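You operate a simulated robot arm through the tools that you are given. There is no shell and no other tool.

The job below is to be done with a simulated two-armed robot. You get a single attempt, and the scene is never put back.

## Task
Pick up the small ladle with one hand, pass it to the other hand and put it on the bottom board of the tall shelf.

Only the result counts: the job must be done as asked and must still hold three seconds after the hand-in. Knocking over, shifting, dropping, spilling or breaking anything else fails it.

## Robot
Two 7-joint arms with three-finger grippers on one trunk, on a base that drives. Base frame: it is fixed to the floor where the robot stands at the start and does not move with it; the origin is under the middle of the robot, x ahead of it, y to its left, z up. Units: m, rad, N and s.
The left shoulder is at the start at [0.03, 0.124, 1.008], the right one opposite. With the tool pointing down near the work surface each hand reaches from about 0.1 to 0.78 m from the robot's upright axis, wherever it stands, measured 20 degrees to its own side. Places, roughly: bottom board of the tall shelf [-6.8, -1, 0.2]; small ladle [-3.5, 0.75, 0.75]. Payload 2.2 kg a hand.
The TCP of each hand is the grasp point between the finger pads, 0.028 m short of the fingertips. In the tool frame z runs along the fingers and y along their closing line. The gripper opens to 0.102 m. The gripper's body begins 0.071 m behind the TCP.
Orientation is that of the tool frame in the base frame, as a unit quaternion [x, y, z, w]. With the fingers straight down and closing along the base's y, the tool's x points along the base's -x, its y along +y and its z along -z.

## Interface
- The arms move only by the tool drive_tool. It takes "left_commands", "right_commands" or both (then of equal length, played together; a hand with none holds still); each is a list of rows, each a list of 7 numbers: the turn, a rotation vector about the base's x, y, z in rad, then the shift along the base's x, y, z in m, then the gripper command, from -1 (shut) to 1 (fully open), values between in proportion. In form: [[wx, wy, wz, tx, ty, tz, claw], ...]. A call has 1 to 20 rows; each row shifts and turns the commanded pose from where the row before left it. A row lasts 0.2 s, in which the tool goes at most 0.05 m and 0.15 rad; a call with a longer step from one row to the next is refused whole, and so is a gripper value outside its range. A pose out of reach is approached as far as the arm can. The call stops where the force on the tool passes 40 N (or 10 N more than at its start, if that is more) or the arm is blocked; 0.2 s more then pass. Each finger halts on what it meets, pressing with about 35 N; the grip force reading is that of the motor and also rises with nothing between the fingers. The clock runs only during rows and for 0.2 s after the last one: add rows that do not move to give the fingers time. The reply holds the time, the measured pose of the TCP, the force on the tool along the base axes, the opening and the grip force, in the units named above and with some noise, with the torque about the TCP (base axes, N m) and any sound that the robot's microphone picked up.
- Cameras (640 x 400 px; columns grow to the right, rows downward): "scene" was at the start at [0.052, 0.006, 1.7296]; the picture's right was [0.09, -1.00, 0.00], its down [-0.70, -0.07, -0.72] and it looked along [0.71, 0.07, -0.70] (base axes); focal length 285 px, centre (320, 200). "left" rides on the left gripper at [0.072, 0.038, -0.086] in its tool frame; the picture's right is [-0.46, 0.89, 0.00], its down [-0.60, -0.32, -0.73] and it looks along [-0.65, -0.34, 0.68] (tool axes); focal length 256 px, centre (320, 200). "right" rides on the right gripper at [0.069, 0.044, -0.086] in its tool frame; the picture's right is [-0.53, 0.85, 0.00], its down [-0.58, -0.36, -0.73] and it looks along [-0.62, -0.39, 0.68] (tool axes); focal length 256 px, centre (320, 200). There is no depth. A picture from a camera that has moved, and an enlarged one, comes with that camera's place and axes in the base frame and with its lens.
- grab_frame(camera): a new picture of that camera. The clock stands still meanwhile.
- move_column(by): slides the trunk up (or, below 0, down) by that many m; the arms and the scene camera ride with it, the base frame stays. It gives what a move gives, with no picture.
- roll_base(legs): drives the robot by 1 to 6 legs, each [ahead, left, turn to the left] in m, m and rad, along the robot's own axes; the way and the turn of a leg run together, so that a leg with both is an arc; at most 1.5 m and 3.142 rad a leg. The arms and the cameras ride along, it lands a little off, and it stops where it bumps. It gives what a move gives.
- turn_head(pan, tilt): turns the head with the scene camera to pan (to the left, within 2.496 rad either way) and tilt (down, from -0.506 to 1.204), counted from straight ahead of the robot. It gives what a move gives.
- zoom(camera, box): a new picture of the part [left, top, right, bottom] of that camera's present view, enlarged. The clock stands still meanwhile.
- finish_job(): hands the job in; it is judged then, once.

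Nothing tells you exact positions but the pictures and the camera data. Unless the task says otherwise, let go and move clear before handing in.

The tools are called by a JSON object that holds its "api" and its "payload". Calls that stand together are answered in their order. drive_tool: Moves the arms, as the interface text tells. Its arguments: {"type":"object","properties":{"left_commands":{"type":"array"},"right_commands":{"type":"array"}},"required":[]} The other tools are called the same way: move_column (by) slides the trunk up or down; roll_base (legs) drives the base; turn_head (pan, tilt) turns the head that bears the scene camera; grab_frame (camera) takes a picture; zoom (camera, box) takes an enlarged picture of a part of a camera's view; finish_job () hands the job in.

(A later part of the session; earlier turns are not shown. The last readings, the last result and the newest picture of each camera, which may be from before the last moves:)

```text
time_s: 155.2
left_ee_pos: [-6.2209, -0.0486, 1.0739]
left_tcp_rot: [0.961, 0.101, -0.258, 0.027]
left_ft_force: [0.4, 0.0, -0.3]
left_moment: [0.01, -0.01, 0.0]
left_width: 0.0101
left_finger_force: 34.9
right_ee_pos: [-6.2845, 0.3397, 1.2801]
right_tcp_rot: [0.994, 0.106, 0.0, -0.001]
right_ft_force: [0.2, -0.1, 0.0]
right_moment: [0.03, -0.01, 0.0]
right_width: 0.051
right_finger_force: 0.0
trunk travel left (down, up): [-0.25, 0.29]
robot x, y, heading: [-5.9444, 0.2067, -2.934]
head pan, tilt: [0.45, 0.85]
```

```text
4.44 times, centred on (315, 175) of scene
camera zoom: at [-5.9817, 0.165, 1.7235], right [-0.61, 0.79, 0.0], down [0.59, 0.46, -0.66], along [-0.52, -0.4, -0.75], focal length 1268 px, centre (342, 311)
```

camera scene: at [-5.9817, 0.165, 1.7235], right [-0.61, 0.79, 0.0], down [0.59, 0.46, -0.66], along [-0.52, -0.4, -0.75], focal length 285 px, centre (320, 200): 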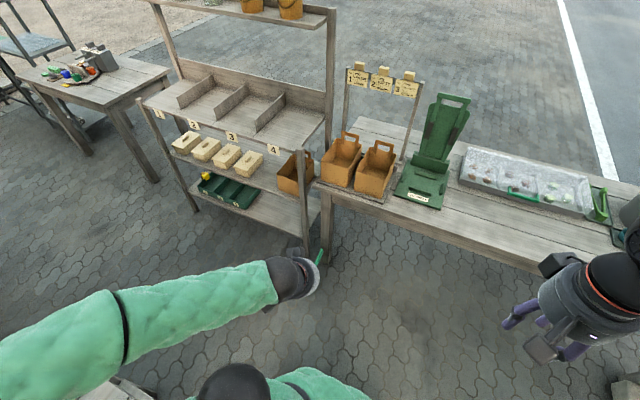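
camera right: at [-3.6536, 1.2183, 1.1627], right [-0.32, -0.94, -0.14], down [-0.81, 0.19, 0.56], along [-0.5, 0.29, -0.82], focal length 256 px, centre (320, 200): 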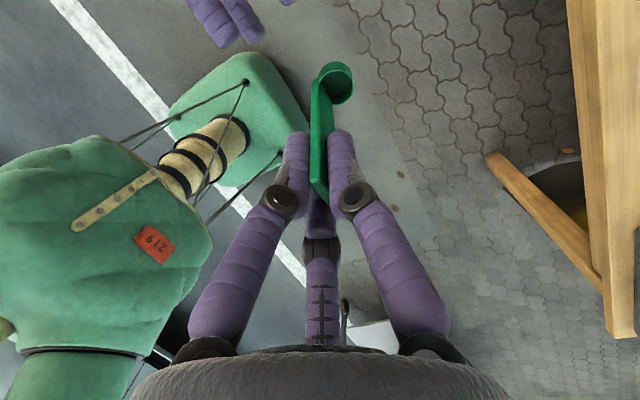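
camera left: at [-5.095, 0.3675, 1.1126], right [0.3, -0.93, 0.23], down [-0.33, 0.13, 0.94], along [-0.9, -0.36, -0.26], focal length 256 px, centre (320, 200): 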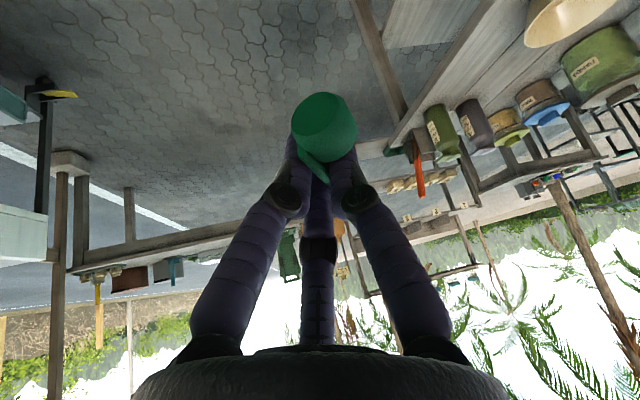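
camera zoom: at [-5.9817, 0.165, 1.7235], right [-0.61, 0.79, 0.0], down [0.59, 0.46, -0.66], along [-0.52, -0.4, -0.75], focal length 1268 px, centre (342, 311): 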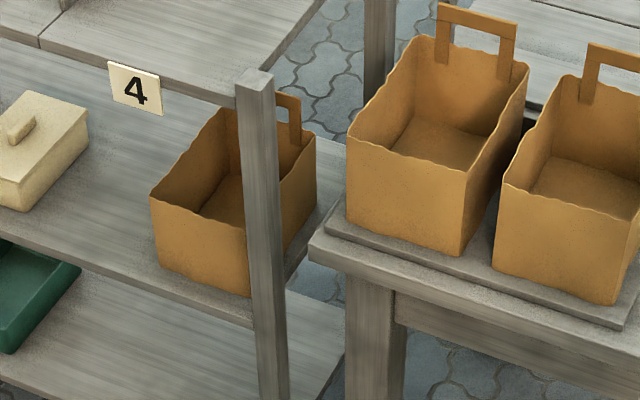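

The bottom board top is at z about 0.21, its front edge from [-6.714, -0.536] to [-6.511, -1.455]; the second board's underside is about z 0.53. I'll drive ahead a little first, then sidestep left in front of the shelf to stay clear of the grey table's corner.

{"api": "roll_base", "payload": {"legs": [[0.25, 0, 0], [0.08, 0.32, 0.01]]}}

{"api": "grab_frame", "payload": {"camera": "scene"}}

```text
time_s: 158.8
left_ee_pos: [-6.4735, -0.4329, 1.074]
left_tcp_rot: [0.96, 0.107, -0.256, 0.028]
left_ft_force: [0.5, -1.3, -0.7]
left_moment: [0.04, -0.01, 0.01]
left_width: 0.01
left_finger_force: 35.3
right_ee_pos: [-6.5409, -0.0452, 1.2811]
right_tcp_rot: [0.994, 0.113, 0.0, 0.0]
right_ft_force: [0.2, -0.6, 0.2]
right_moment: [0.0, 0.0, 0.02]
right_width: 0.0511
right_finger_force: 0.0
trunk travel left (down, up): [-0.25, 0.29]
robot x, y, heading: [-6.2019, -0.1704, -2.918]
head pan, tilt: [0.45, 0.85]
```

```text
taken
camera scene: at [-6.236, -0.217, 1.7234], right [-0.62, 0.78, 0.0], down [0.59, 0.47, -0.66], along [-0.52, -0.41, -0.75], focal length 285 px, centre (320, 200)
```

scene: 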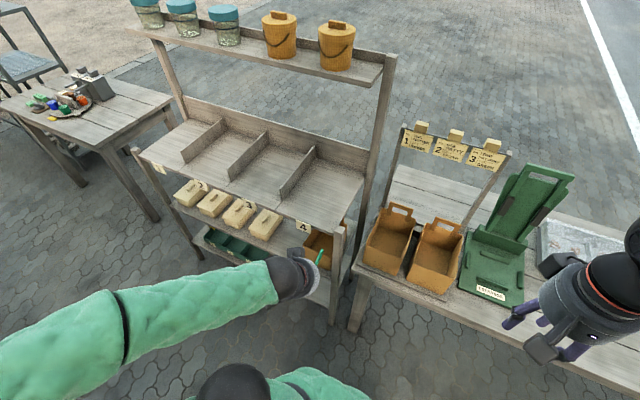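

Clear so far. I'll finish the sidestep to stand in front of the free part of the bottom board.

{"api": "roll_base", "payload": {"legs": [[0.07, 0.306, -0.006]]}}

{"api": "turn_head", "payload": {"pan": 0.2, "tilt": 1.0}}

{"api": "grab_frame", "payload": {"camera": "scene"}}

{"api": "turn_head", "payload": {"pan": 0.9, "tilt": 1.0}}

{"api": "grab_frame", "payload": {"camera": "scene"}}

```text
time_s: 160.9
left_ee_pos: [-6.476, -0.7469, 1.0738]
left_tcp_rot: [0.96, 0.105, -0.257, 0.027]
left_ft_force: [-0.6, -1.2, -0.5]
left_moment: [0.03, 0.03, -0.01]
left_width: 0.01
left_finger_force: 35.0
right_ee_pos: [-6.5416, -0.3585, 1.2805]
right_tcp_rot: [0.994, 0.111, 0.0, 0.0]
right_ft_force: [0.2, -0.4, -0.1]
right_moment: [0.01, 0.03, 0.04]
right_width: 0.0511
right_finger_force: 0.1
trunk travel left (down, up): [-0.25, 0.29]
robot x, y, heading: [-6.2068, -0.4865, -2.923]
head pan, tilt: [0.45, 0.85]
```

```text
time_s: 161.7
left_ee_pos: [-6.4759, -0.746, 1.0739]
left_tcp_rot: [0.96, 0.105, -0.258, 0.027]
left_ft_force: [0.8, -0.4, 0.0]
left_moment: [0.02, 0.03, 0.04]
left_width: 0.0095
left_finger_force: 35.3
right_ee_pos: [-6.5428, -0.3576, 1.2812]
right_tcp_rot: [0.994, 0.111, 0.0, 0.0]
right_ft_force: [0.1, 0.3, 0.1]
right_moment: [-0.01, 0.03, 0.0]
right_width: 0.051
right_finger_force: 0.1
trunk travel left (down, up): [-0.25, 0.29]
robot x, y, heading: [-6.205, -0.4867, -2.923]
head pan, tilt: [0.201, 1.0]
```

```text
taken
camera scene: at [-6.24, -0.5094, 1.7124], right [-0.41, 0.91, 0.0], down [0.77, 0.34, -0.54], along [-0.49, -0.22, -0.84], focal length 285 px, centre (320, 200)
```

scene: 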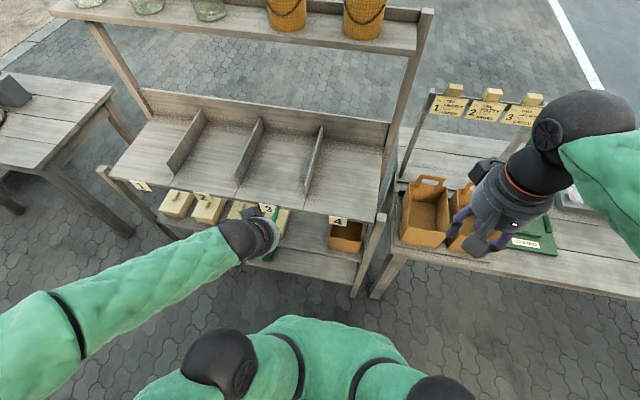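

```text
time_s: 162.8
left_ee_pos: [-6.4758, -0.7463, 1.075]
left_tcp_rot: [0.96, 0.105, -0.257, 0.028]
left_ft_force: [0.1, -0.5, 0.4]
left_moment: [0.02, -0.02, -0.01]
left_width: 0.0102
left_finger_force: 34.5
right_ee_pos: [-6.543, -0.3574, 1.282]
right_tcp_rot: [0.994, 0.111, 0.0, 0.0]
right_ft_force: [-0.5, -1.0, -0.9]
right_moment: [-0.04, 0.03, 0.01]
right_width: 0.051
right_finger_force: 0.0
trunk travel left (down, up): [-0.25, 0.29]
robot x, y, heading: [-6.2012, -0.4875, -2.923]
head pan, tilt: [0.901, 1.0]
```

```text
taken
camera scene: at [-6.2068, -0.5439, 1.7124], right [-0.9, 0.44, 0.0], down [0.37, 0.76, -0.54], along [-0.24, -0.49, -0.84], focal length 285 px, centre (320, 200)
```

scene: 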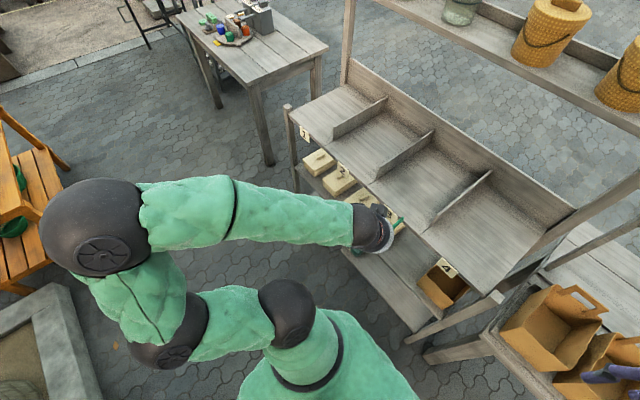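

I'm standing in front of the free stretch with the left elbow well clear. I'll lower the trunk a little and then bring the left hand straight down in front of the shelf.

{"api": "move_column", "payload": {"by": -0.12}}

{"api": "turn_head", "payload": {"pan": 0.35, "tilt": 1.0}}

{"api": "drive_tool", "payload": {"left_commands": [[-0.0189, 0.0852, 0, -0.01, -0.002, -0.03, -1], [0, 0, 0, -0.01, -0.002, -0.045, -1], [0, 0, 0, -0.01, -0.002, -0.045, -1], [0, 0, 0, 0, 0, -0.045, -1], [0, 0, 0, 0, 0, -0.045, -1], [0, 0, 0, 0, 0, -0.045, -1], [0, 0, 0, 0, 0, -0.045, -1]]}}

{"api": "grab_frame", "payload": {"camera": "scene"}}

{"api": "grab_frame", "payload": {"camera": "left"}}

```text
time_s: 164.3
left_ee_pos: [-6.4762, -0.7457, 0.9543]
left_tcp_rot: [0.96, 0.105, -0.257, 0.028]
left_ft_force: [0.2, -0.2, 0.2]
left_moment: [0.01, -0.01, 0.0]
left_width: 0.01
left_finger_force: 35.3
right_ee_pos: [-6.5416, -0.3578, 1.1608]
right_tcp_rot: [0.994, 0.111, 0.0, 0.0]
right_ft_force: [-0.4, -0.1, 0.0]
right_moment: [0.02, 0.02, -0.01]
right_width: 0.0508
right_finger_force: 0.0
trunk travel left (down, up): [-0.13, 0.41]
robot x, y, heading: [-6.2057, -0.487, -2.925]
head pan, tilt: [0.901, 1.0]
```

```text
time_s: 165.2
left_ee_pos: [-6.4755, -0.7459, 0.9541]
left_tcp_rot: [0.96, 0.105, -0.257, 0.028]
left_ft_force: [0.3, 0.4, -0.3]
left_moment: [-0.02, 0.0, 0.0]
left_width: 0.01
left_finger_force: 35.1
right_ee_pos: [-6.542, -0.3582, 1.1624]
right_tcp_rot: [0.994, 0.11, 0.0, 0.0]
right_ft_force: [-0.8, 0.6, -0.4]
right_moment: [-0.01, 0.0, -0.02]
right_width: 0.051
right_finger_force: 0.0
trunk travel left (down, up): [-0.13, 0.41]
robot x, y, heading: [-6.2078, -0.4834, -2.918]
head pan, tilt: [0.351, 1.0]
```

```text
time_s: 166.8
left_ee_pos: [-6.5293, -0.7259, 0.6737]
left_tcp_rot: [0.949, 0.105, -0.296, 0.037]
left_ft_force: [-0.4, 0.2, -1.2]
left_moment: [0.02, -0.02, -0.03]
left_width: 0.0099
left_finger_force: 35.4
left hand out of reach, approached as far as the arm can: row 6, 7
right_ee_pos: [-6.5435, -0.3584, 1.1619]
right_tcp_rot: [0.994, 0.111, -0.001, -0.001]
right_ft_force: [0.3, 0.2, -0.1]
right_moment: [0.02, -0.02, 0.0]
right_width: 0.051
right_finger_force: 0.1
trunk travel left (down, up): [-0.13, 0.41]
robot x, y, heading: [-6.2019, -0.4844, -2.925]
head pan, tilt: [0.351, 1.0]
```

```text
taken
camera scene: at [-6.2357, -0.5192, 1.5923], right [-0.54, 0.84, 0.0], down [0.71, 0.45, -0.54], along [-0.45, -0.29, -0.84], focal length 285 px, centre (320, 200)
```

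scene: 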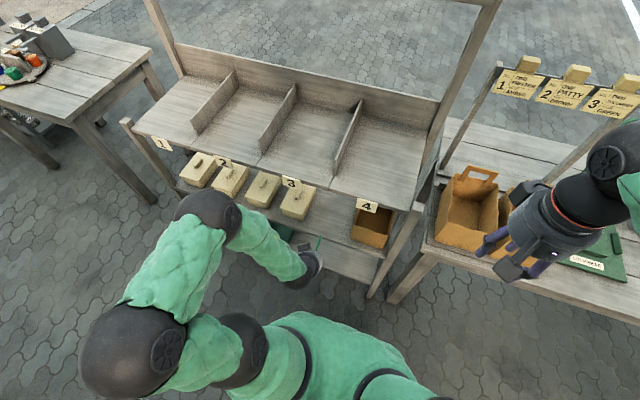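

```text
taken
camera left: at [-6.4138, -0.7384, 0.7044], right [-0.18, -0.95, 0.27], down [-0.15, 0.3, 0.94], along [-0.97, 0.12, -0.2], focal length 256 px, centre (320, 200)
```

left: 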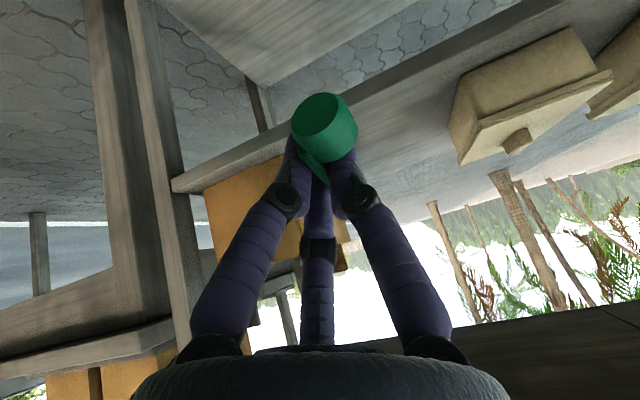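

The arm is too folded to pass straight down close to my shoulder. There is free floor to the left in front of the basket, so I'll swing the hand left first and descend there.

{"api": "drive_tool", "payload": {"left_commands": [[0, 0, 0, 0.0097, -0.0428, 0.02, -1], [0, 0, 0, 0.0125, -0.0428, 0.01, -1], [0, 0, 0, 0.0125, -0.0428, 0, -1], [0, 0, 0, 0.0125, -0.0428, 0, -1], [0, 0, 0, 0.0125, -0.0428, 0, -1], [0, 0, 0, 0.0125, -0.0428, 0, -1]]}}

{"api": "grab_frame", "payload": {"camera": "scene"}}

```text
time_s: 168.2
left_ee_pos: [-6.5391, -0.8814, 0.7801]
left_tcp_rot: [0.953, 0.107, -0.28, 0.036]
left_ft_force: [1.1, -0.8, -0.5]
left_moment: [-0.01, 0.0, -0.01]
left_width: 0.0099
left_finger_force: 34.6
left hand out of reach, approached as far as the arm can: row 1, 2, 3, 4, 5, 6
right_ee_pos: [-6.5417, -0.3584, 1.1613]
right_tcp_rot: [0.994, 0.11, -0.001, 0.0]
right_ft_force: [0.6, -0.5, 0.2]
right_moment: [0.04, 0.03, 0.02]
right_width: 0.0509
right_finger_force: 0.0
trunk travel left (down, up): [-0.13, 0.41]
robot x, y, heading: [-6.2072, -0.4867, -2.926]
head pan, tilt: [0.351, 1.0]
```

```text
taken
camera scene: at [-6.235, -0.5191, 1.5924], right [-0.54, 0.84, 0.0], down [0.71, 0.45, -0.54], along [-0.45, -0.29, -0.84], focal length 285 px, centre (320, 200)
```

scene: 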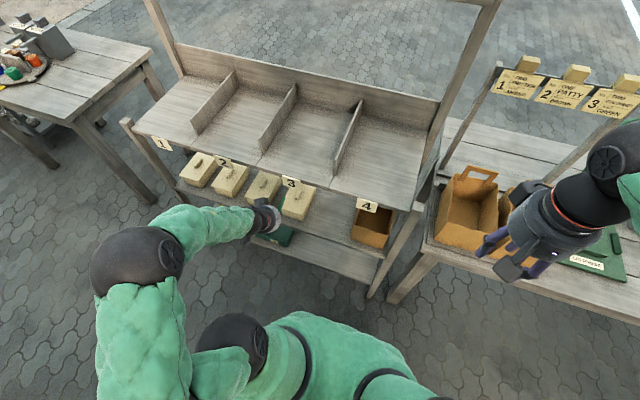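

The pitched-forward wrist is what the arm can't do this close in. I'll bring the hand up and back to pointing straight down, then back the base up a bit to gain room.

{"api": "drive_tool", "payload": {"left_commands": [[0.0263, -0.1193, 0, 0.01, 0.01, 0.03, -1], [0.0263, -0.1193, 0, 0.01, 0.01, 0.03, -1], [0.0263, -0.1193, 0, 0, 0.02, 0.03, -1], [0.0263, -0.1193, 0, 0, 0.02, 0.03, -1], [0.0263, -0.1193, 0, 0, 0.02, 0.02, -1]]}}

{"api": "grab_frame", "payload": {"camera": "scene"}}

```text
time_s: 169.4
left_ee_pos: [-6.5211, -0.8003, 0.9209]
left_tcp_rot: [0.994, 0.109, 0.001, 0.0]
left_ft_force: [-0.2, 0.0, 0.2]
left_moment: [0.01, -0.06, -0.02]
left_width: 0.0097
left_finger_force: 35.3
right_ee_pos: [-6.5418, -0.3575, 1.1618]
right_tcp_rot: [0.994, 0.11, 0.0, 0.0]
right_ft_force: [-0.6, 0.9, -1.0]
right_moment: [0.01, -0.07, 0.01]
right_width: 0.0509
right_finger_force: 0.0
trunk travel left (down, up): [-0.13, 0.41]
robot x, y, heading: [-6.2056, -0.4859, -2.921]
head pan, tilt: [0.351, 1.0]
```

```text
taken
camera scene: at [-6.2361, -0.5183, 1.5923], right [-0.54, 0.84, 0.0], down [0.71, 0.45, -0.54], along [-0.45, -0.29, -0.84], focal length 285 px, centre (320, 200)
```

scene: 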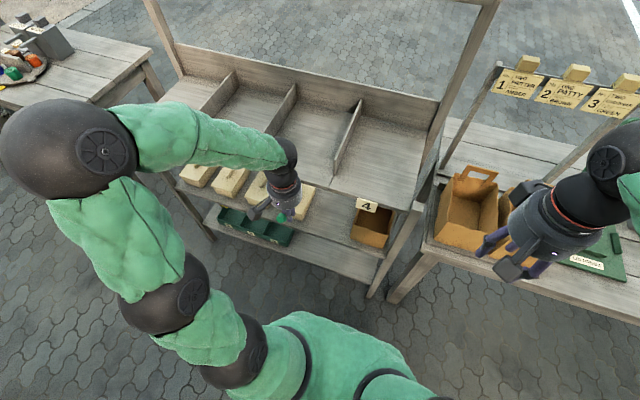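

The hand is straight down again at [-6.52, -0.80, 0.92]. I'll back the base up 12 cm (about 20 cm is free behind) and try the descent with the hand farther from my body.

{"api": "roll_base", "payload": {"legs": [[-0.12, 0, 0]]}}

{"api": "drive_tool", "payload": {"left_commands": [[0, 0, 0, -0.02, -0.004, -0.04, -1], [0, 0, 0, -0.02, -0.004, -0.04, -1], [0, 0, 0, -0.02, -0.004, -0.04, -1], [0, 0, 0, -0.02, -0.004, -0.04, -1], [0, 0, 0, 0, 0, -0.045, -1]]}}

{"api": "grab_frame", "payload": {"camera": "scene"}}

```text
time_s: 170.7
left_ee_pos: [-6.4025, -0.7745, 0.9206]
left_tcp_rot: [0.994, 0.109, 0.0, 0.0]
left_ft_force: [0.7, -0.8, 0.0]
left_moment: [0.0, 0.05, 0.0]
left_width: 0.0101
left_finger_force: 35.1
right_ee_pos: [-6.4241, -0.3314, 1.1612]
right_tcp_rot: [0.994, 0.109, -0.001, 0.0]
right_ft_force: [0.4, -0.5, 0.0]
right_moment: [-0.01, 0.08, 0.04]
right_width: 0.0508
right_finger_force: 0.0
trunk travel left (down, up): [-0.13, 0.41]
robot x, y, heading: [-6.0904, -0.4616, -2.923]
head pan, tilt: [0.351, 1.0]
```

```text
time_s: 171.9
left_ee_pos: [-6.4867, -0.7924, 0.7137]
left_tcp_rot: [0.994, 0.11, -0.001, -0.001]
left_ft_force: [0.4, -1.1, -0.2]
left_moment: [0.05, -0.03, -0.01]
left_width: 0.01
left_finger_force: 35.0
right_ee_pos: [-6.4266, -0.3316, 1.1615]
right_tcp_rot: [0.994, 0.11, 0.0, 0.0]
right_ft_force: [-1.0, -0.3, 1.3]
right_moment: [-0.01, -0.02, -0.01]
right_width: 0.0508
right_finger_force: 0.0
trunk travel left (down, up): [-0.13, 0.41]
robot x, y, heading: [-6.0901, -0.459, -2.922]
head pan, tilt: [0.351, 1.0]
```

```text
taken
camera scene: at [-6.1189, -0.4934, 1.5923], right [-0.54, 0.84, 0.0], down [0.71, 0.45, -0.54], along [-0.45, -0.29, -0.84], focal length 285 px, centre (320, 200)
```

scene: 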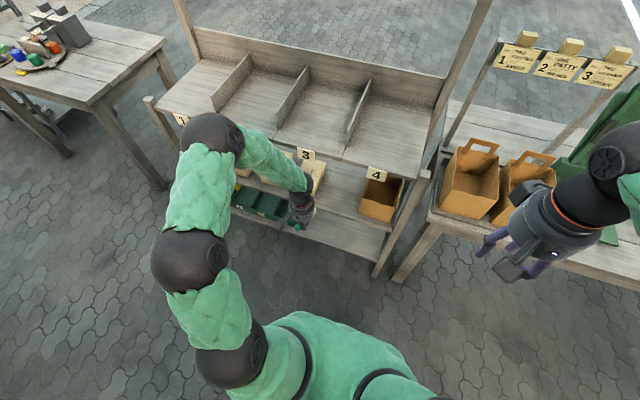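

That works. I'll keep descending in front of the shelf.

{"api": "drive_tool", "payload": {"left_commands": [[0, 0, 0, 0, 0, -0.045, -1], [0, 0, 0, 0, 0, -0.045, -1], [0, 0, 0, 0, 0, -0.045, -1], [0, 0, 0, 0, 0, -0.045, -1], [0, 0, 0, 0, 0, -0.045, -1]]}}

{"api": "grab_frame", "payload": {"camera": "scene"}}

{"api": "grab_frame", "payload": {"camera": "left"}}

```text
time_s: 173.1
left_ee_pos: [-6.4838, -0.7902, 0.4894]
left_tcp_rot: [0.994, 0.109, -0.001, 0.0]
left_ft_force: [0.1, -0.3, -0.1]
left_moment: [0.07, -0.03, 0.0]
left_width: 0.01
left_finger_force: 34.9
right_ee_pos: [-6.427, -0.3322, 1.1603]
right_tcp_rot: [0.994, 0.11, 0.0, -0.001]
right_ft_force: [0.0, -0.6, 0.7]
right_moment: [-0.06, 0.0, -0.02]
right_width: 0.051
right_finger_force: 0.0
trunk travel left (down, up): [-0.13, 0.41]
robot x, y, heading: [-6.0932, -0.4582, -2.92]
head pan, tilt: [0.351, 1.0]
```

```text
taken
camera scene: at [-6.119, -0.4933, 1.5923], right [-0.54, 0.84, 0.0], down [0.71, 0.45, -0.54], along [-0.45, -0.29, -0.84], focal length 285 px, centre (320, 200)
```

scene: 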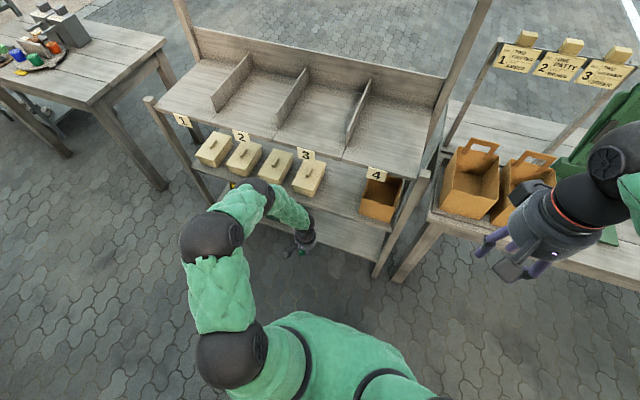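

```text
taken
camera left: at [-6.4045, -0.8108, 0.5749], right [-0.26, -0.96, 0.0], down [-0.66, 0.18, 0.73], along [-0.71, 0.19, -0.68], focal length 256 px, centre (320, 200)
```

left: 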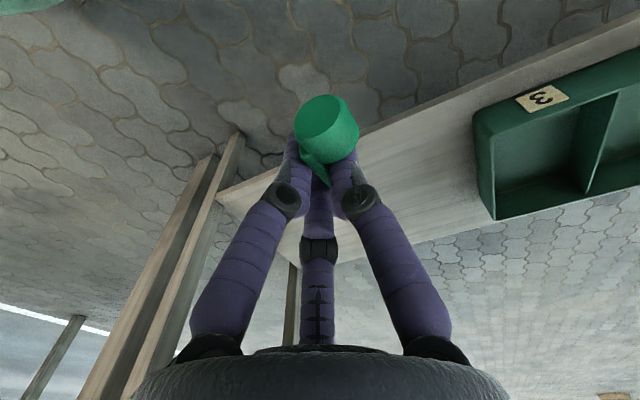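

The hand is at z 0.49 in front of the gap. Now I'll pitch the fingers forward 35° while easing down.

{"api": "drive_tool", "payload": {"left_commands": [[-0.0267, 0.1192, 0, 0, 0, -0.03, -1], [-0.0267, 0.1192, 0, 0, 0, -0.03, -1], [-0.0267, 0.1192, 0, 0, 0, -0.03, -1], [-0.0267, 0.1192, 0, 0, 0, -0.03, -1], [-0.0267, 0.1192, 0, 0, 0, -0.03, -1]]}}

{"api": "grab_frame", "payload": {"camera": "scene"}}

{"api": "grab_frame", "payload": {"camera": "left"}}

```text
time_s: 174.3
left_ee_pos: [-6.5111, -0.7827, 0.3662]
left_tcp_rot: [0.962, 0.114, -0.244, 0.053]
left_ft_force: [-0.7, 0.8, -0.7]
left_moment: [0.02, -0.05, 0.04]
left_width: 0.0101
left_finger_force: 35.3
left hand out of reach, approached as far as the arm can: row 3, 4, 5
right_ee_pos: [-6.4265, -0.3316, 1.1606]
right_tcp_rot: [0.994, 0.11, 0.0, 0.002]
right_ft_force: [0.0, 0.7, 0.3]
right_moment: [-0.04, -0.03, -0.02]
right_width: 0.0512
right_finger_force: 0.1
trunk travel left (down, up): [-0.13, 0.41]
robot x, y, heading: [-6.0891, -0.464, -2.924]
head pan, tilt: [0.351, 1.0]
```

```text
taken
camera scene: at [-6.1196, -0.4924, 1.5923], right [-0.54, 0.84, 0.0], down [0.71, 0.45, -0.54], along [-0.45, -0.29, -0.84], focal length 285 px, centre (320, 200)
```

scene: 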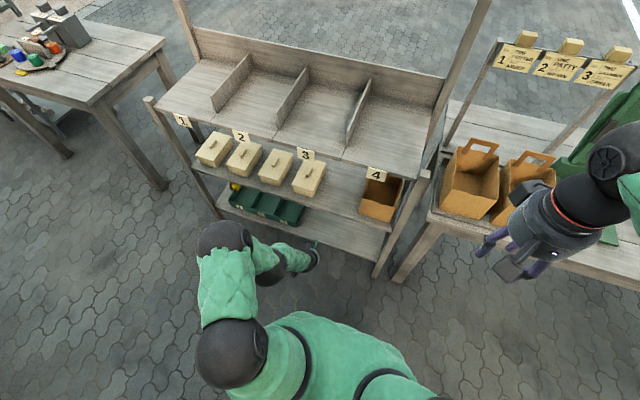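

```text
taken
camera left: at [-6.3998, -0.7905, 0.4082], right [-0.18, -0.95, 0.27], down [-0.26, 0.31, 0.92], along [-0.95, 0.1, -0.3], focal length 256 px, centre (320, 200)
```

left: 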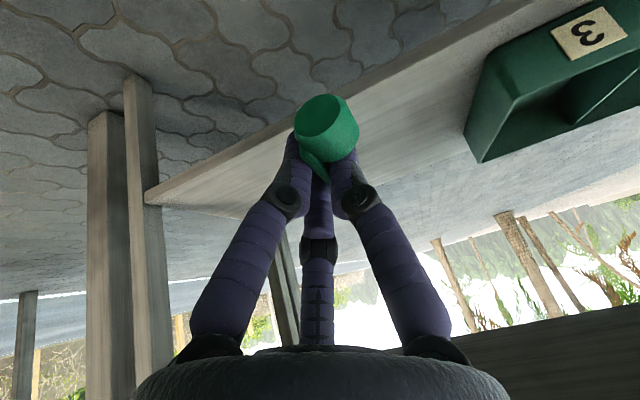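

The arm reached about 30° of pitch at z 0.37, which is enough. I'll ease down and slightly forward now.

{"api": "drive_tool", "payload": {"left_commands": [[0, 0, 0, -0.0122, -0.0027, -0.0175, -1], [0, 0, 0, -0.0122, -0.0027, -0.0175, -1], [0, 0, 0, -0.0122, -0.0027, -0.0175, -1], [0, 0, 0, -0.0122, -0.0027, -0.0175, -1]]}}

{"api": "grab_frame", "payload": {"camera": "left"}}

{"api": "zoom", "payload": {"camera": "scene", "box": [220, 180, 400, 300]}}

```text
time_s: 175.3
left_ee_pos: [-6.5748, -0.7856, 0.3027]
left_tcp_rot: [0.958, 0.108, -0.262, 0.043]
left_ft_force: [-1.1, -0.1, -0.8]
left_moment: [-0.02, 0.01, 0.0]
left_width: 0.0097
left_finger_force: 34.8
left hand out of reach, approached as far as the arm can: row 1, 2
right_ee_pos: [-6.4258, -0.3322, 1.1615]
right_tcp_rot: [0.994, 0.11, 0.0, -0.001]
right_ft_force: [0.0, 0.5, -0.2]
right_moment: [0.0, 0.02, -0.03]
right_width: 0.0513
right_finger_force: 0.2
trunk travel left (down, up): [-0.13, 0.41]
robot x, y, heading: [-6.0888, -0.4616, -2.924]
head pan, tilt: [0.351, 1.0]
```

```text
taken
camera left: at [-6.4627, -0.7969, 0.3407], right [-0.19, -0.95, 0.26], down [-0.22, 0.3, 0.93], along [-0.96, 0.12, -0.26], focal length 256 px, centre (320, 200)
```

left: 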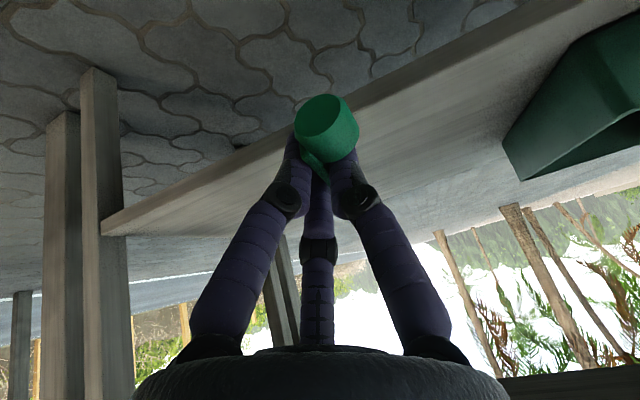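

```text
3.33 times, centred on (310, 240) of scene
camera zoom: at [-6.1189, -0.4929, 1.5923], right [-0.54, 0.84, 0.0], down [0.71, 0.45, -0.54], along [-0.45, -0.29, -0.84], focal length 951 px, centre (353, 67)
```

zoom: 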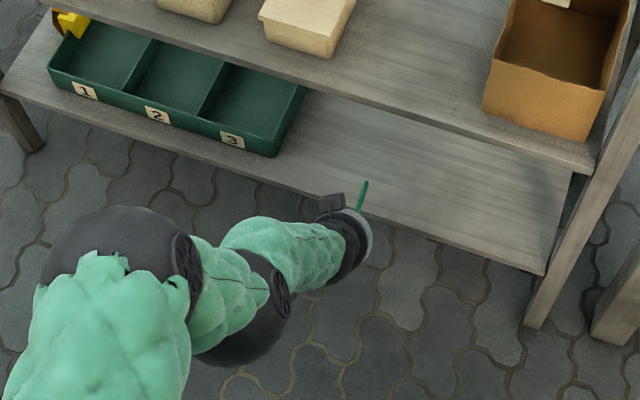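

The handle's tip is now just over the front of the bottom board (top at z about 0.213), with the fingers at about 60° downward. I'll lower slightly and slide the ladle in over the board.

{"api": "drive_tool", "payload": {"left_commands": [[0, 0, 0, -0.005, 0, -0.015, -1], [0, 0, 0, -0.005, 0, -0.015, -1], [0, 0, 0, -0.025, -0.002, 0, -1], [0, 0, 0, -0.025, -0.002, 0, -1], [0, 0, 0, -0.025, -0.002, 0, -1]]}}

{"api": "grab_frame", "payload": {"camera": "left"}}

{"api": "zoom", "payload": {"camera": "scene", "box": [240, 180, 400, 280]}}

```text
time_s: 176.5
left_ee_pos: [-6.6158, -0.7833, 0.2878]
left_tcp_rot: [0.958, 0.108, -0.261, 0.043]
left_ft_force: [0.2, 0.3, -0.7]
left_moment: [0.02, -0.02, -0.02]
left_width: 0.0098
left_finger_force: 35.5
left hand out of reach, approached as far as the arm can: row 3, 4, 5
right_ee_pos: [-6.4265, -0.332, 1.1599]
right_tcp_rot: [0.994, 0.11, -0.001, 0.0]
right_ft_force: [-0.2, -0.7, -0.4]
right_moment: [-0.01, 0.02, 0.02]
right_width: 0.0509
right_finger_force: 0.0
trunk travel left (down, up): [-0.13, 0.41]
robot x, y, heading: [-6.0931, -0.4613, -2.922]
head pan, tilt: [0.351, 1.0]
```

```text
taken
camera left: at [-6.5031, -0.794, 0.3255], right [-0.19, -0.95, 0.26], down [-0.22, 0.3, 0.93], along [-0.96, 0.12, -0.26], focal length 256 px, centre (320, 200)
```

left: 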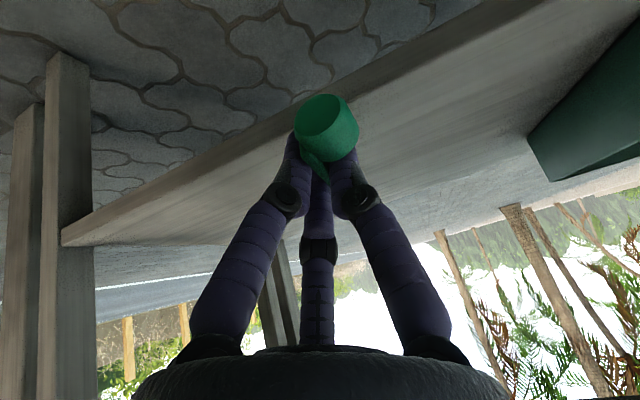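

```text
4.00 times, centred on (320, 230) of scene
camera zoom: at [-6.1184, -0.4929, 1.5924], right [-0.54, 0.84, 0.0], down [0.71, 0.45, -0.54], along [-0.46, -0.29, -0.84], focal length 1141 px, centre (320, 80)
```

zoom: 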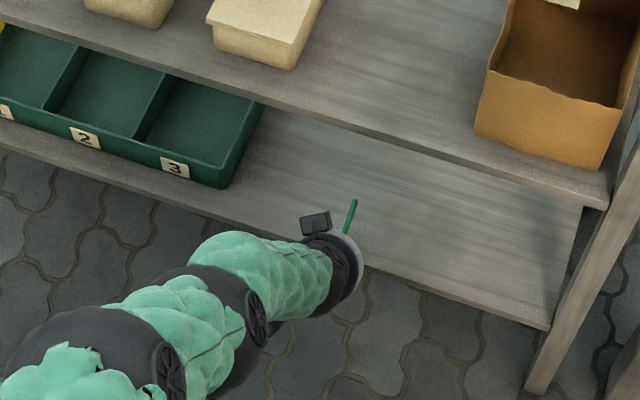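

The arm is at its forward limit, with the ladle's handle over the board. I'll lower the trunk 1.5 cm and drive the base forward about 11 cm to carry the ladle in.

{"api": "move_column", "payload": {"by": -0.015}}

{"api": "roll_base", "payload": {"legs": [[0.06, 0, 0]]}}

{"api": "grab_frame", "payload": {"camera": "left"}}

{"api": "zoom", "payload": {"camera": "scene", "box": [240, 180, 400, 280]}}

```text
time_s: 177.1
left_ee_pos: [-6.6155, -0.784, 0.2732]
left_tcp_rot: [0.958, 0.109, -0.262, 0.042]
left_ft_force: [0.6, 0.8, -1.7]
left_moment: [-0.07, -0.01, -0.02]
left_width: 0.0098
left_finger_force: 34.8
right_ee_pos: [-6.4258, -0.3306, 1.1459]
right_tcp_rot: [0.994, 0.109, -0.001, 0.0]
right_ft_force: [0.3, -0.2, 0.9]
right_moment: [-0.04, 0.01, 0.02]
right_width: 0.0509
right_finger_force: 0.0
trunk travel left (down, up): [-0.115, 0.425]
robot x, y, heading: [-6.0889, -0.4555, -2.921]
head pan, tilt: [0.351, 1.0]
```

```text
time_s: 178.1
left_ee_pos: [-6.6745, -0.7977, 0.2721]
left_tcp_rot: [0.958, 0.107, -0.261, 0.043]
left_ft_force: [-0.4, 0.6, -0.3]
left_moment: [0.01, 0.01, 0.0]
left_width: 0.0099
left_finger_force: 34.4
right_ee_pos: [-6.4855, -0.345, 1.1456]
right_tcp_rot: [0.994, 0.11, 0.002, -0.001]
right_ft_force: [-1.0, 0.2, 0.4]
right_moment: [0.01, -0.02, -0.02]
right_width: 0.0511
right_finger_force: 0.1
trunk travel left (down, up): [-0.115, 0.425]
robot x, y, heading: [-6.1483, -0.4738, -2.925]
head pan, tilt: [0.351, 1.0]
```

```text
taken
camera left: at [-6.5623, -0.8071, 0.3097], right [-0.19, -0.95, 0.26], down [-0.22, 0.3, 0.93], along [-0.96, 0.12, -0.27], focal length 256 px, centre (320, 200)
```

left: 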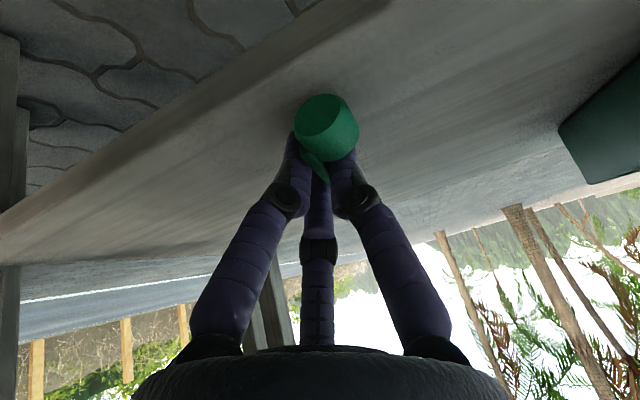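

```text
4.00 times, centred on (320, 230) of scene
camera zoom: at [-6.1792, -0.5063, 1.5773], right [-0.54, 0.84, 0.0], down [0.71, 0.45, -0.54], along [-0.45, -0.29, -0.84], focal length 1141 px, centre (320, 80)
```

zoom: 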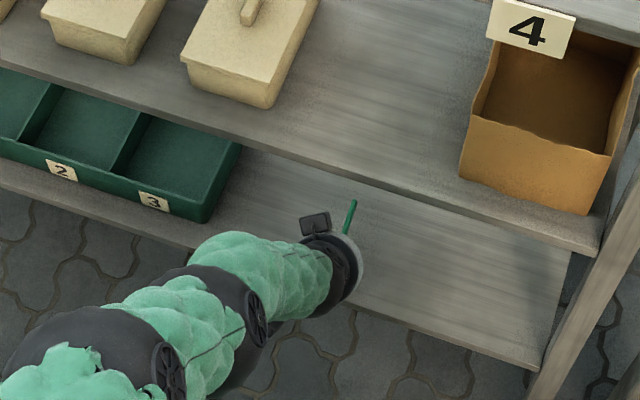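

The bowl is crossing the board's front edge with good clearance. I'll drive another 5.5 cm.

{"api": "roll_base", "payload": {"legs": [[0.055, 0, 0]]}}

{"api": "grab_frame", "payload": {"camera": "left"}}

{"api": "zoom", "payload": {"camera": "scene", "box": [240, 160, 400, 260]}}

{"api": "grab_frame", "payload": {"camera": "scene"}}

```text
time_s: 179.0
left_ee_pos: [-6.7283, -0.8088, 0.272]
left_tcp_rot: [0.958, 0.108, -0.261, 0.043]
left_ft_force: [-0.7, -0.3, -0.5]
left_moment: [0.01, 0.0, 0.01]
left_width: 0.0099
left_finger_force: 35.0
right_ee_pos: [-6.5398, -0.3552, 1.1459]
right_tcp_rot: [0.994, 0.11, 0.001, 0.0]
right_ft_force: [-0.2, 0.7, 0.7]
right_moment: [0.03, -0.03, 0.02]
right_width: 0.0511
right_finger_force: 0.1
trunk travel left (down, up): [-0.115, 0.425]
robot x, y, heading: [-6.2032, -0.4843, -2.92]
head pan, tilt: [0.351, 1.0]
```

```text
taken
camera left: at [-6.616, -0.8188, 0.3098], right [-0.19, -0.95, 0.26], down [-0.22, 0.3, 0.93], along [-0.96, 0.12, -0.27], focal length 256 px, centre (320, 200)
```

left: 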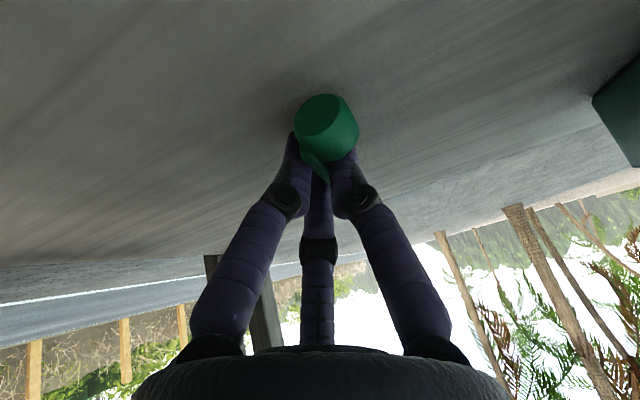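

```text
4.00 times, centred on (320, 210) of scene
camera zoom: at [-6.2326, -0.518, 1.5773], right [-0.54, 0.84, 0.0], down [0.71, 0.45, -0.54], along [-0.45, -0.29, -0.84], focal length 1141 px, centre (320, 160)
```

zoom: 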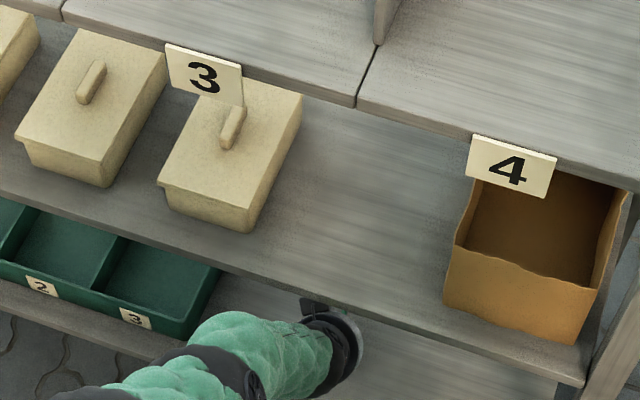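

```text
taken
camera scene: at [-6.2326, -0.518, 1.5773], right [-0.54, 0.84, 0.0], down [0.71, 0.45, -0.54], along [-0.45, -0.29, -0.84], focal length 285 px, centre (320, 200)
```

scene: 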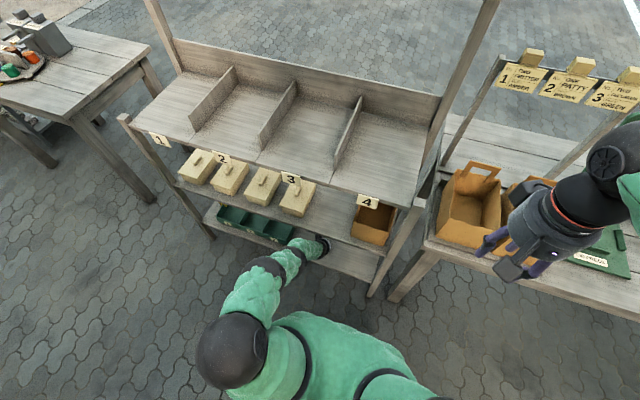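

The whole ladle is now over the board (grip 7 cm behind the front edge). I'll lower with the trunk in small steps until it touches.

{"api": "move_column", "payload": {"by": -0.012}}

{"api": "move_column", "payload": {"by": -0.005}}

{"api": "grab_frame", "payload": {"camera": "left"}}

```text
time_s: 179.4
left_ee_pos: [-6.7314, -0.8095, 0.272]
left_tcp_rot: [0.957, 0.108, -0.264, 0.043]
left_ft_force: [2.7, 1.9, 10.8]
left_moment: [0.16, -0.12, 0.0]
left_width: 0.01
left_finger_force: 34.9
right_ee_pos: [-6.5379, -0.3566, 1.1423]
right_tcp_rot: [0.994, 0.111, 0.0, 0.001]
right_ft_force: [-0.3, 0.5, -0.4]
right_moment: [0.0, -0.01, -0.03]
right_width: 0.051
right_finger_force: 0.0
trunk travel left (down, up): [-0.112, 0.428]
robot x, y, heading: [-6.2033, -0.484, -2.922]
head pan, tilt: [0.351, 1.0]
stopped: the force on the tool passed its limit at 89 N (the readings are from after the stop); the commanded pose is now the measured one
```

```text
time_s: 179.8
left_ee_pos: [-6.7338, -0.8106, 0.2721]
left_tcp_rot: [0.957, 0.107, -0.266, 0.045]
left_ft_force: [3.5, 2.2, 14.7]
left_moment: [0.2, -0.08, 0.02]
left_width: 0.0103
left_finger_force: 34.1
right_ee_pos: [-6.5375, -0.3568, 1.1405]
right_tcp_rot: [0.994, 0.111, 0.0, 0.001]
right_ft_force: [-0.5, 0.1, 0.3]
right_moment: [0.0, -0.01, 0.01]
right_width: 0.0509
right_finger_force: 0.0
trunk travel left (down, up): [-0.109, 0.431]
robot x, y, heading: [-6.2046, -0.4841, -2.92]
head pan, tilt: [0.351, 1.0]
stopped: the force on the tool passed its limit at 50 N (the readings are from after the stop); the commanded pose is now the measured one
```

```text
taken
camera left: at [-6.6209, -0.8216, 0.3086], right [-0.19, -0.95, 0.27], down [-0.21, 0.3, 0.93], along [-0.96, 0.12, -0.26], focal length 256 px, centre (320, 200)
```

left: 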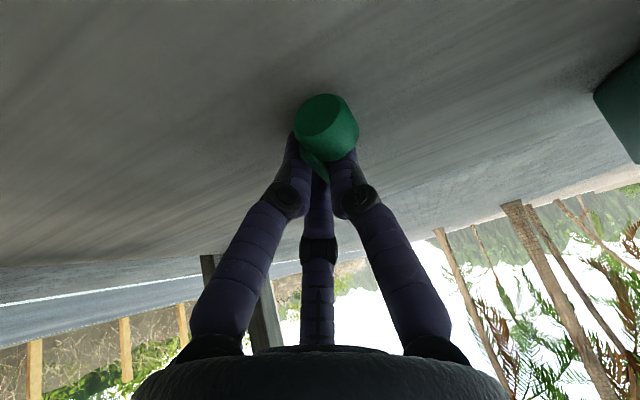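

The fingertip/bowl has met the board at TCP z 0.272. I'll lift about 8 mm to take the pressure off before opening.

{"api": "move_column", "payload": {"by": 0.008}}

{"api": "grab_frame", "payload": {"camera": "left"}}

```text
time_s: 180.3
left_ee_pos: [-6.7331, -0.8094, 0.277]
left_tcp_rot: [0.958, 0.107, -0.264, 0.043]
left_ft_force: [0.4, 0.4, -0.5]
left_moment: [-0.03, -0.02, 0.02]
left_width: 0.0099
left_finger_force: 34.8
right_ee_pos: [-6.5382, -0.3568, 1.1482]
right_tcp_rot: [0.994, 0.111, 0.001, 0.001]
right_ft_force: [-0.1, -0.6, -0.8]
right_moment: [-0.02, 0.0, 0.01]
right_width: 0.0509
right_finger_force: 0.0
trunk travel left (down, up): [-0.117, 0.423]
robot x, y, heading: [-6.2037, -0.4863, -2.919]
head pan, tilt: [0.351, 1.0]
```

```text
taken
camera left: at [-6.6194, -0.8208, 0.3147], right [-0.19, -0.95, 0.26], down [-0.22, 0.3, 0.93], along [-0.96, 0.12, -0.26], focal length 256 px, centre (320, 200)
```

left: 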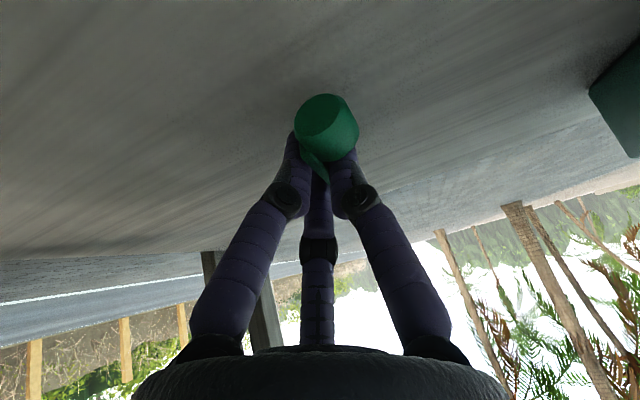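

No load now. I'll open the left gripper in small steps.

{"api": "drive_tool", "payload": {"left_commands": [[0, 0, 0, 0, 0, 0, -0.8], [0, 0, 0, 0, 0, 0, -0.7], [0, 0, 0, 0, 0, 0, -0.6], [0, 0, 0, 0, 0, 0, -0.5], [0, 0, 0, 0, 0, 0, -0.5], [0, 0, 0, 0, 0, 0, -0.5]]}}

{"api": "grab_frame", "payload": {"camera": "left"}}

```text
time_s: 181.7
left_ee_pos: [-6.7327, -0.8104, 0.2782]
left_tcp_rot: [0.958, 0.106, -0.264, 0.043]
left_ft_force: [0.1, 0.5, 0.6]
left_moment: [0.0, 0.0, -0.01]
left_width: 0.0255
left_finger_force: 0.1
right_ee_pos: [-6.5388, -0.3573, 1.1482]
right_tcp_rot: [0.994, 0.111, 0.0, 0.001]
right_ft_force: [-0.1, 0.4, 1.0]
right_moment: [0.01, -0.01, -0.03]
right_width: 0.0512
right_finger_force: 0.1
trunk travel left (down, up): [-0.117, 0.423]
robot x, y, heading: [-6.2042, -0.4828, -2.924]
head pan, tilt: [0.351, 1.0]
```

```text
taken
camera left: at [-6.6195, -0.8209, 0.3151], right [-0.19, -0.95, 0.26], down [-0.22, 0.3, 0.93], along [-0.96, 0.12, -0.26], focal length 256 px, centre (320, 200)
```

left: 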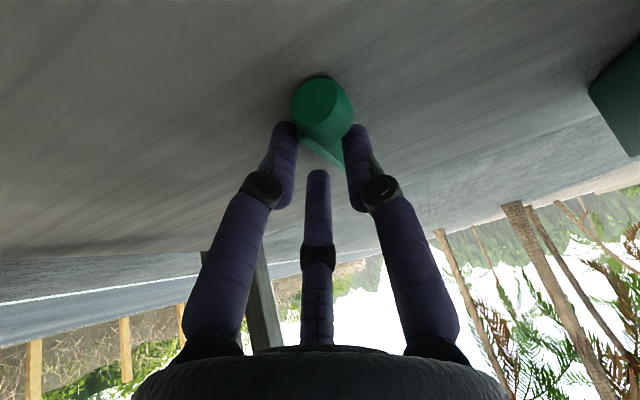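

The ladle has settled onto the board. I'll retreat gently along the finger axis while opening further.

{"api": "drive_tool", "payload": {"left_commands": [[0, 0, 0, 0.0039, 0.0011, 0.0069, -0.45], [0, 0, 0, 0.0039, 0.0011, 0.0069, -0.4], [0, 0, 0, 0.0049, 0.0014, 0.0086, -0.3], [0, 0, 0, 0, 0, 0, -0.3]]}}

{"api": "grab_frame", "payload": {"camera": "left"}}

{"api": "zoom", "payload": {"camera": "left", "box": [240, 40, 400, 200]}}

```text
time_s: 182.7
left_ee_pos: [-6.7202, -0.8064, 0.2991]
left_tcp_rot: [0.958, 0.107, -0.263, 0.043]
left_ft_force: [0.0, 0.0, 0.4]
left_moment: [0.03, 0.04, -0.03]
left_width: 0.0357
left_finger_force: 0.0
right_ee_pos: [-6.5391, -0.357, 1.1478]
right_tcp_rot: [0.994, 0.111, 0.001, 0.001]
right_ft_force: [-0.2, -0.1, 0.1]
right_moment: [0.01, 0.02, 0.01]
right_width: 0.0508
right_finger_force: 0.1
trunk travel left (down, up): [-0.117, 0.423]
robot x, y, heading: [-6.2018, -0.4835, -2.925]
head pan, tilt: [0.351, 1.0]
```

```text
taken
camera left: at [-6.607, -0.8176, 0.3378], right [-0.19, -0.95, 0.26], down [-0.21, 0.3, 0.93], along [-0.96, 0.12, -0.26], focal length 256 px, centre (320, 200)
```

left: 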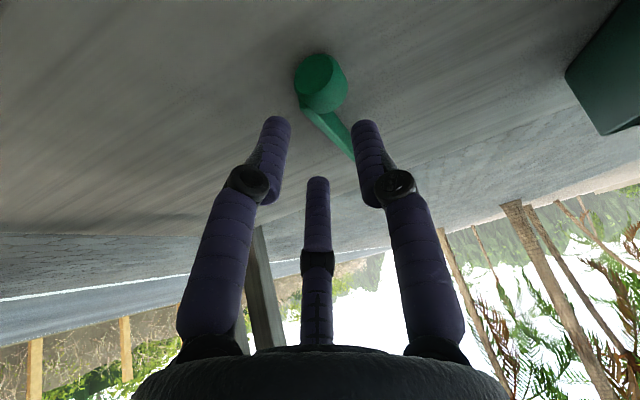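

```text
2.50 times, centred on (320, 120) of left
camera zoom: at [-6.607, -0.8176, 0.3378], right [-0.19, -0.95, 0.26], down [-0.21, 0.3, 0.93], along [-0.96, 0.12, -0.26], focal length 640 px, centre (320, 400)
```

zoom: 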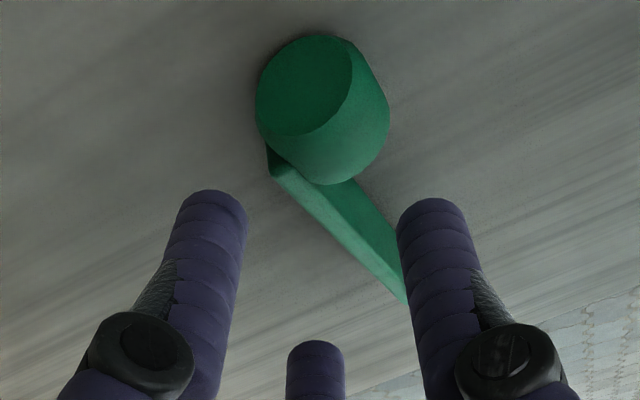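

The ladle lies on the board free of the fingers. I'll continue the retreat along the finger axis without opening more.

{"api": "drive_tool", "payload": {"left_commands": [[0, 0, 0, 0.0074, 0.0021, 0.0129, -0.3], [0, 0, 0, 0.0099, 0.0028, 0.0172, -0.3], [0, 0, 0, 0.0148, 0.0042, 0.0258, -0.3], [0, 0, 0, 0.0148, 0.0042, 0.015, -0.3]]}}

{"api": "grab_frame", "payload": {"camera": "left"}}

{"api": "grab_frame", "payload": {"camera": "scene"}}

```text
time_s: 183.7
left_ee_pos: [-6.671, -0.7928, 0.3705]
left_tcp_rot: [0.957, 0.107, -0.265, 0.044]
left_ft_force: [0.4, -0.3, 1.2]
left_moment: [-0.01, -0.01, -0.01]
left_width: 0.0357
left_finger_force: 0.1
right_ee_pos: [-6.5391, -0.3575, 1.1477]
right_tcp_rot: [0.994, 0.11, 0.0, 0.001]
right_ft_force: [-0.2, 0.7, -0.4]
right_moment: [-0.01, 0.02, 0.01]
right_width: 0.0512
right_finger_force: 0.0
trunk travel left (down, up): [-0.117, 0.423]
robot x, y, heading: [-6.2028, -0.4871, -2.921]
head pan, tilt: [0.351, 1.0]
```

```text
taken
camera left: at [-6.5595, -0.8037, 0.4088], right [-0.19, -0.95, 0.26], down [-0.22, 0.3, 0.93], along [-0.96, 0.12, -0.26], focal length 256 px, centre (320, 200)
```

left: 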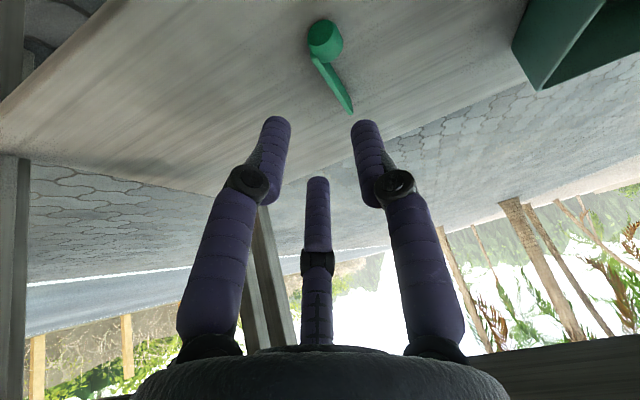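

```text
taken
camera scene: at [-6.231, -0.5177, 1.5797], right [-0.54, 0.84, 0.0], down [0.71, 0.45, -0.54], along [-0.46, -0.29, -0.84], focal length 285 px, centre (320, 200)
```

scene: 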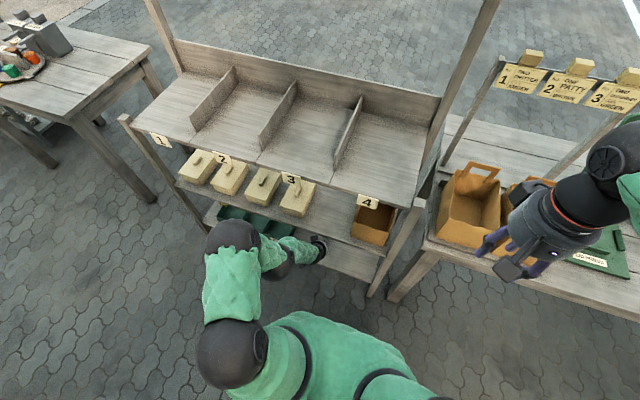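

The ladle rests on the bottom board, bowl toward the front edge and handle pointing inward. I'll back the base out 11 cm so the hand leaves the shelf, then check everything.

{"api": "roll_base", "payload": {"legs": [[-0.11, 0, 0]]}}

{"api": "grab_frame", "payload": {"camera": "left"}}

{"api": "turn_head", "payload": {"pan": 0.35, "tilt": 0.95}}

{"api": "zoom", "payload": {"camera": "scene", "box": [200, 130, 440, 280]}}

```text
time_s: 184.9
left_ee_pos: [-6.566, -0.7695, 0.3723]
left_tcp_rot: [0.957, 0.107, -0.265, 0.043]
left_ft_force: [0.2, 1.6, 0.1]
left_moment: [0.02, -0.01, 0.02]
left_width: 0.0358
left_finger_force: 0.0
right_ee_pos: [-6.4304, -0.332, 1.1495]
right_tcp_rot: [0.994, 0.11, -0.001, 0.001]
right_ft_force: [-0.3, -0.5, -0.7]
right_moment: [-0.06, 0.08, 0.0]
right_width: 0.051
right_finger_force: 0.0
trunk travel left (down, up): [-0.117, 0.423]
robot x, y, heading: [-6.0942, -0.4614, -2.924]
head pan, tilt: [0.351, 1.0]
```

```text
taken
camera left: at [-6.4532, -0.7801, 0.409], right [-0.19, -0.95, 0.26], down [-0.21, 0.3, 0.93], along [-0.96, 0.12, -0.26], focal length 256 px, centre (320, 200)
```

left: 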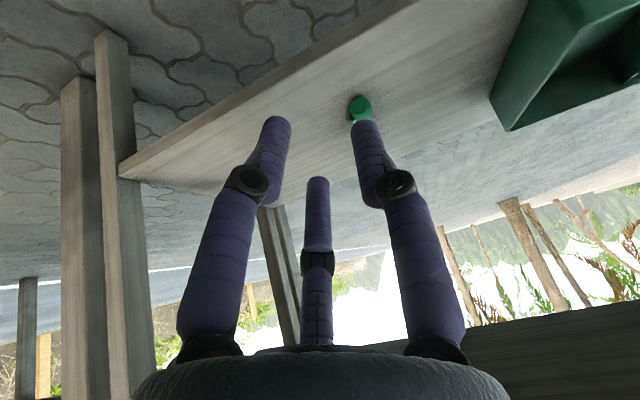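

```text
time_s: 185.6
left_ee_pos: [-6.5656, -0.7694, 0.3712]
left_tcp_rot: [0.958, 0.106, -0.264, 0.043]
left_ft_force: [0.5, 0.4, 0.0]
left_moment: [0.02, -0.01, -0.01]
left_width: 0.0355
left_finger_force: 0.0
right_ee_pos: [-6.431, -0.3331, 1.1482]
right_tcp_rot: [0.994, 0.109, 0.0, 0.0]
right_ft_force: [0.0, -0.1, 0.4]
right_moment: [0.0, -0.01, 0.01]
right_width: 0.0511
right_finger_force: 0.1
trunk travel left (down, up): [-0.117, 0.423]
robot x, y, heading: [-6.096, -0.4617, -2.93]
head pan, tilt: [0.351, 0.949]
```

```text
2.67 times, centred on (320, 205) of scene
camera zoom: at [-6.1271, -0.4959, 1.5832], right [-0.54, 0.84, 0.0], down [0.69, 0.44, -0.58], along [-0.49, -0.31, -0.81], focal length 761 px, centre (320, 187)
```

zoom: 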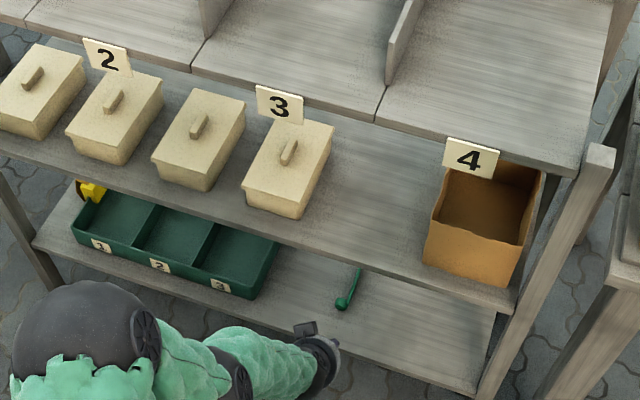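

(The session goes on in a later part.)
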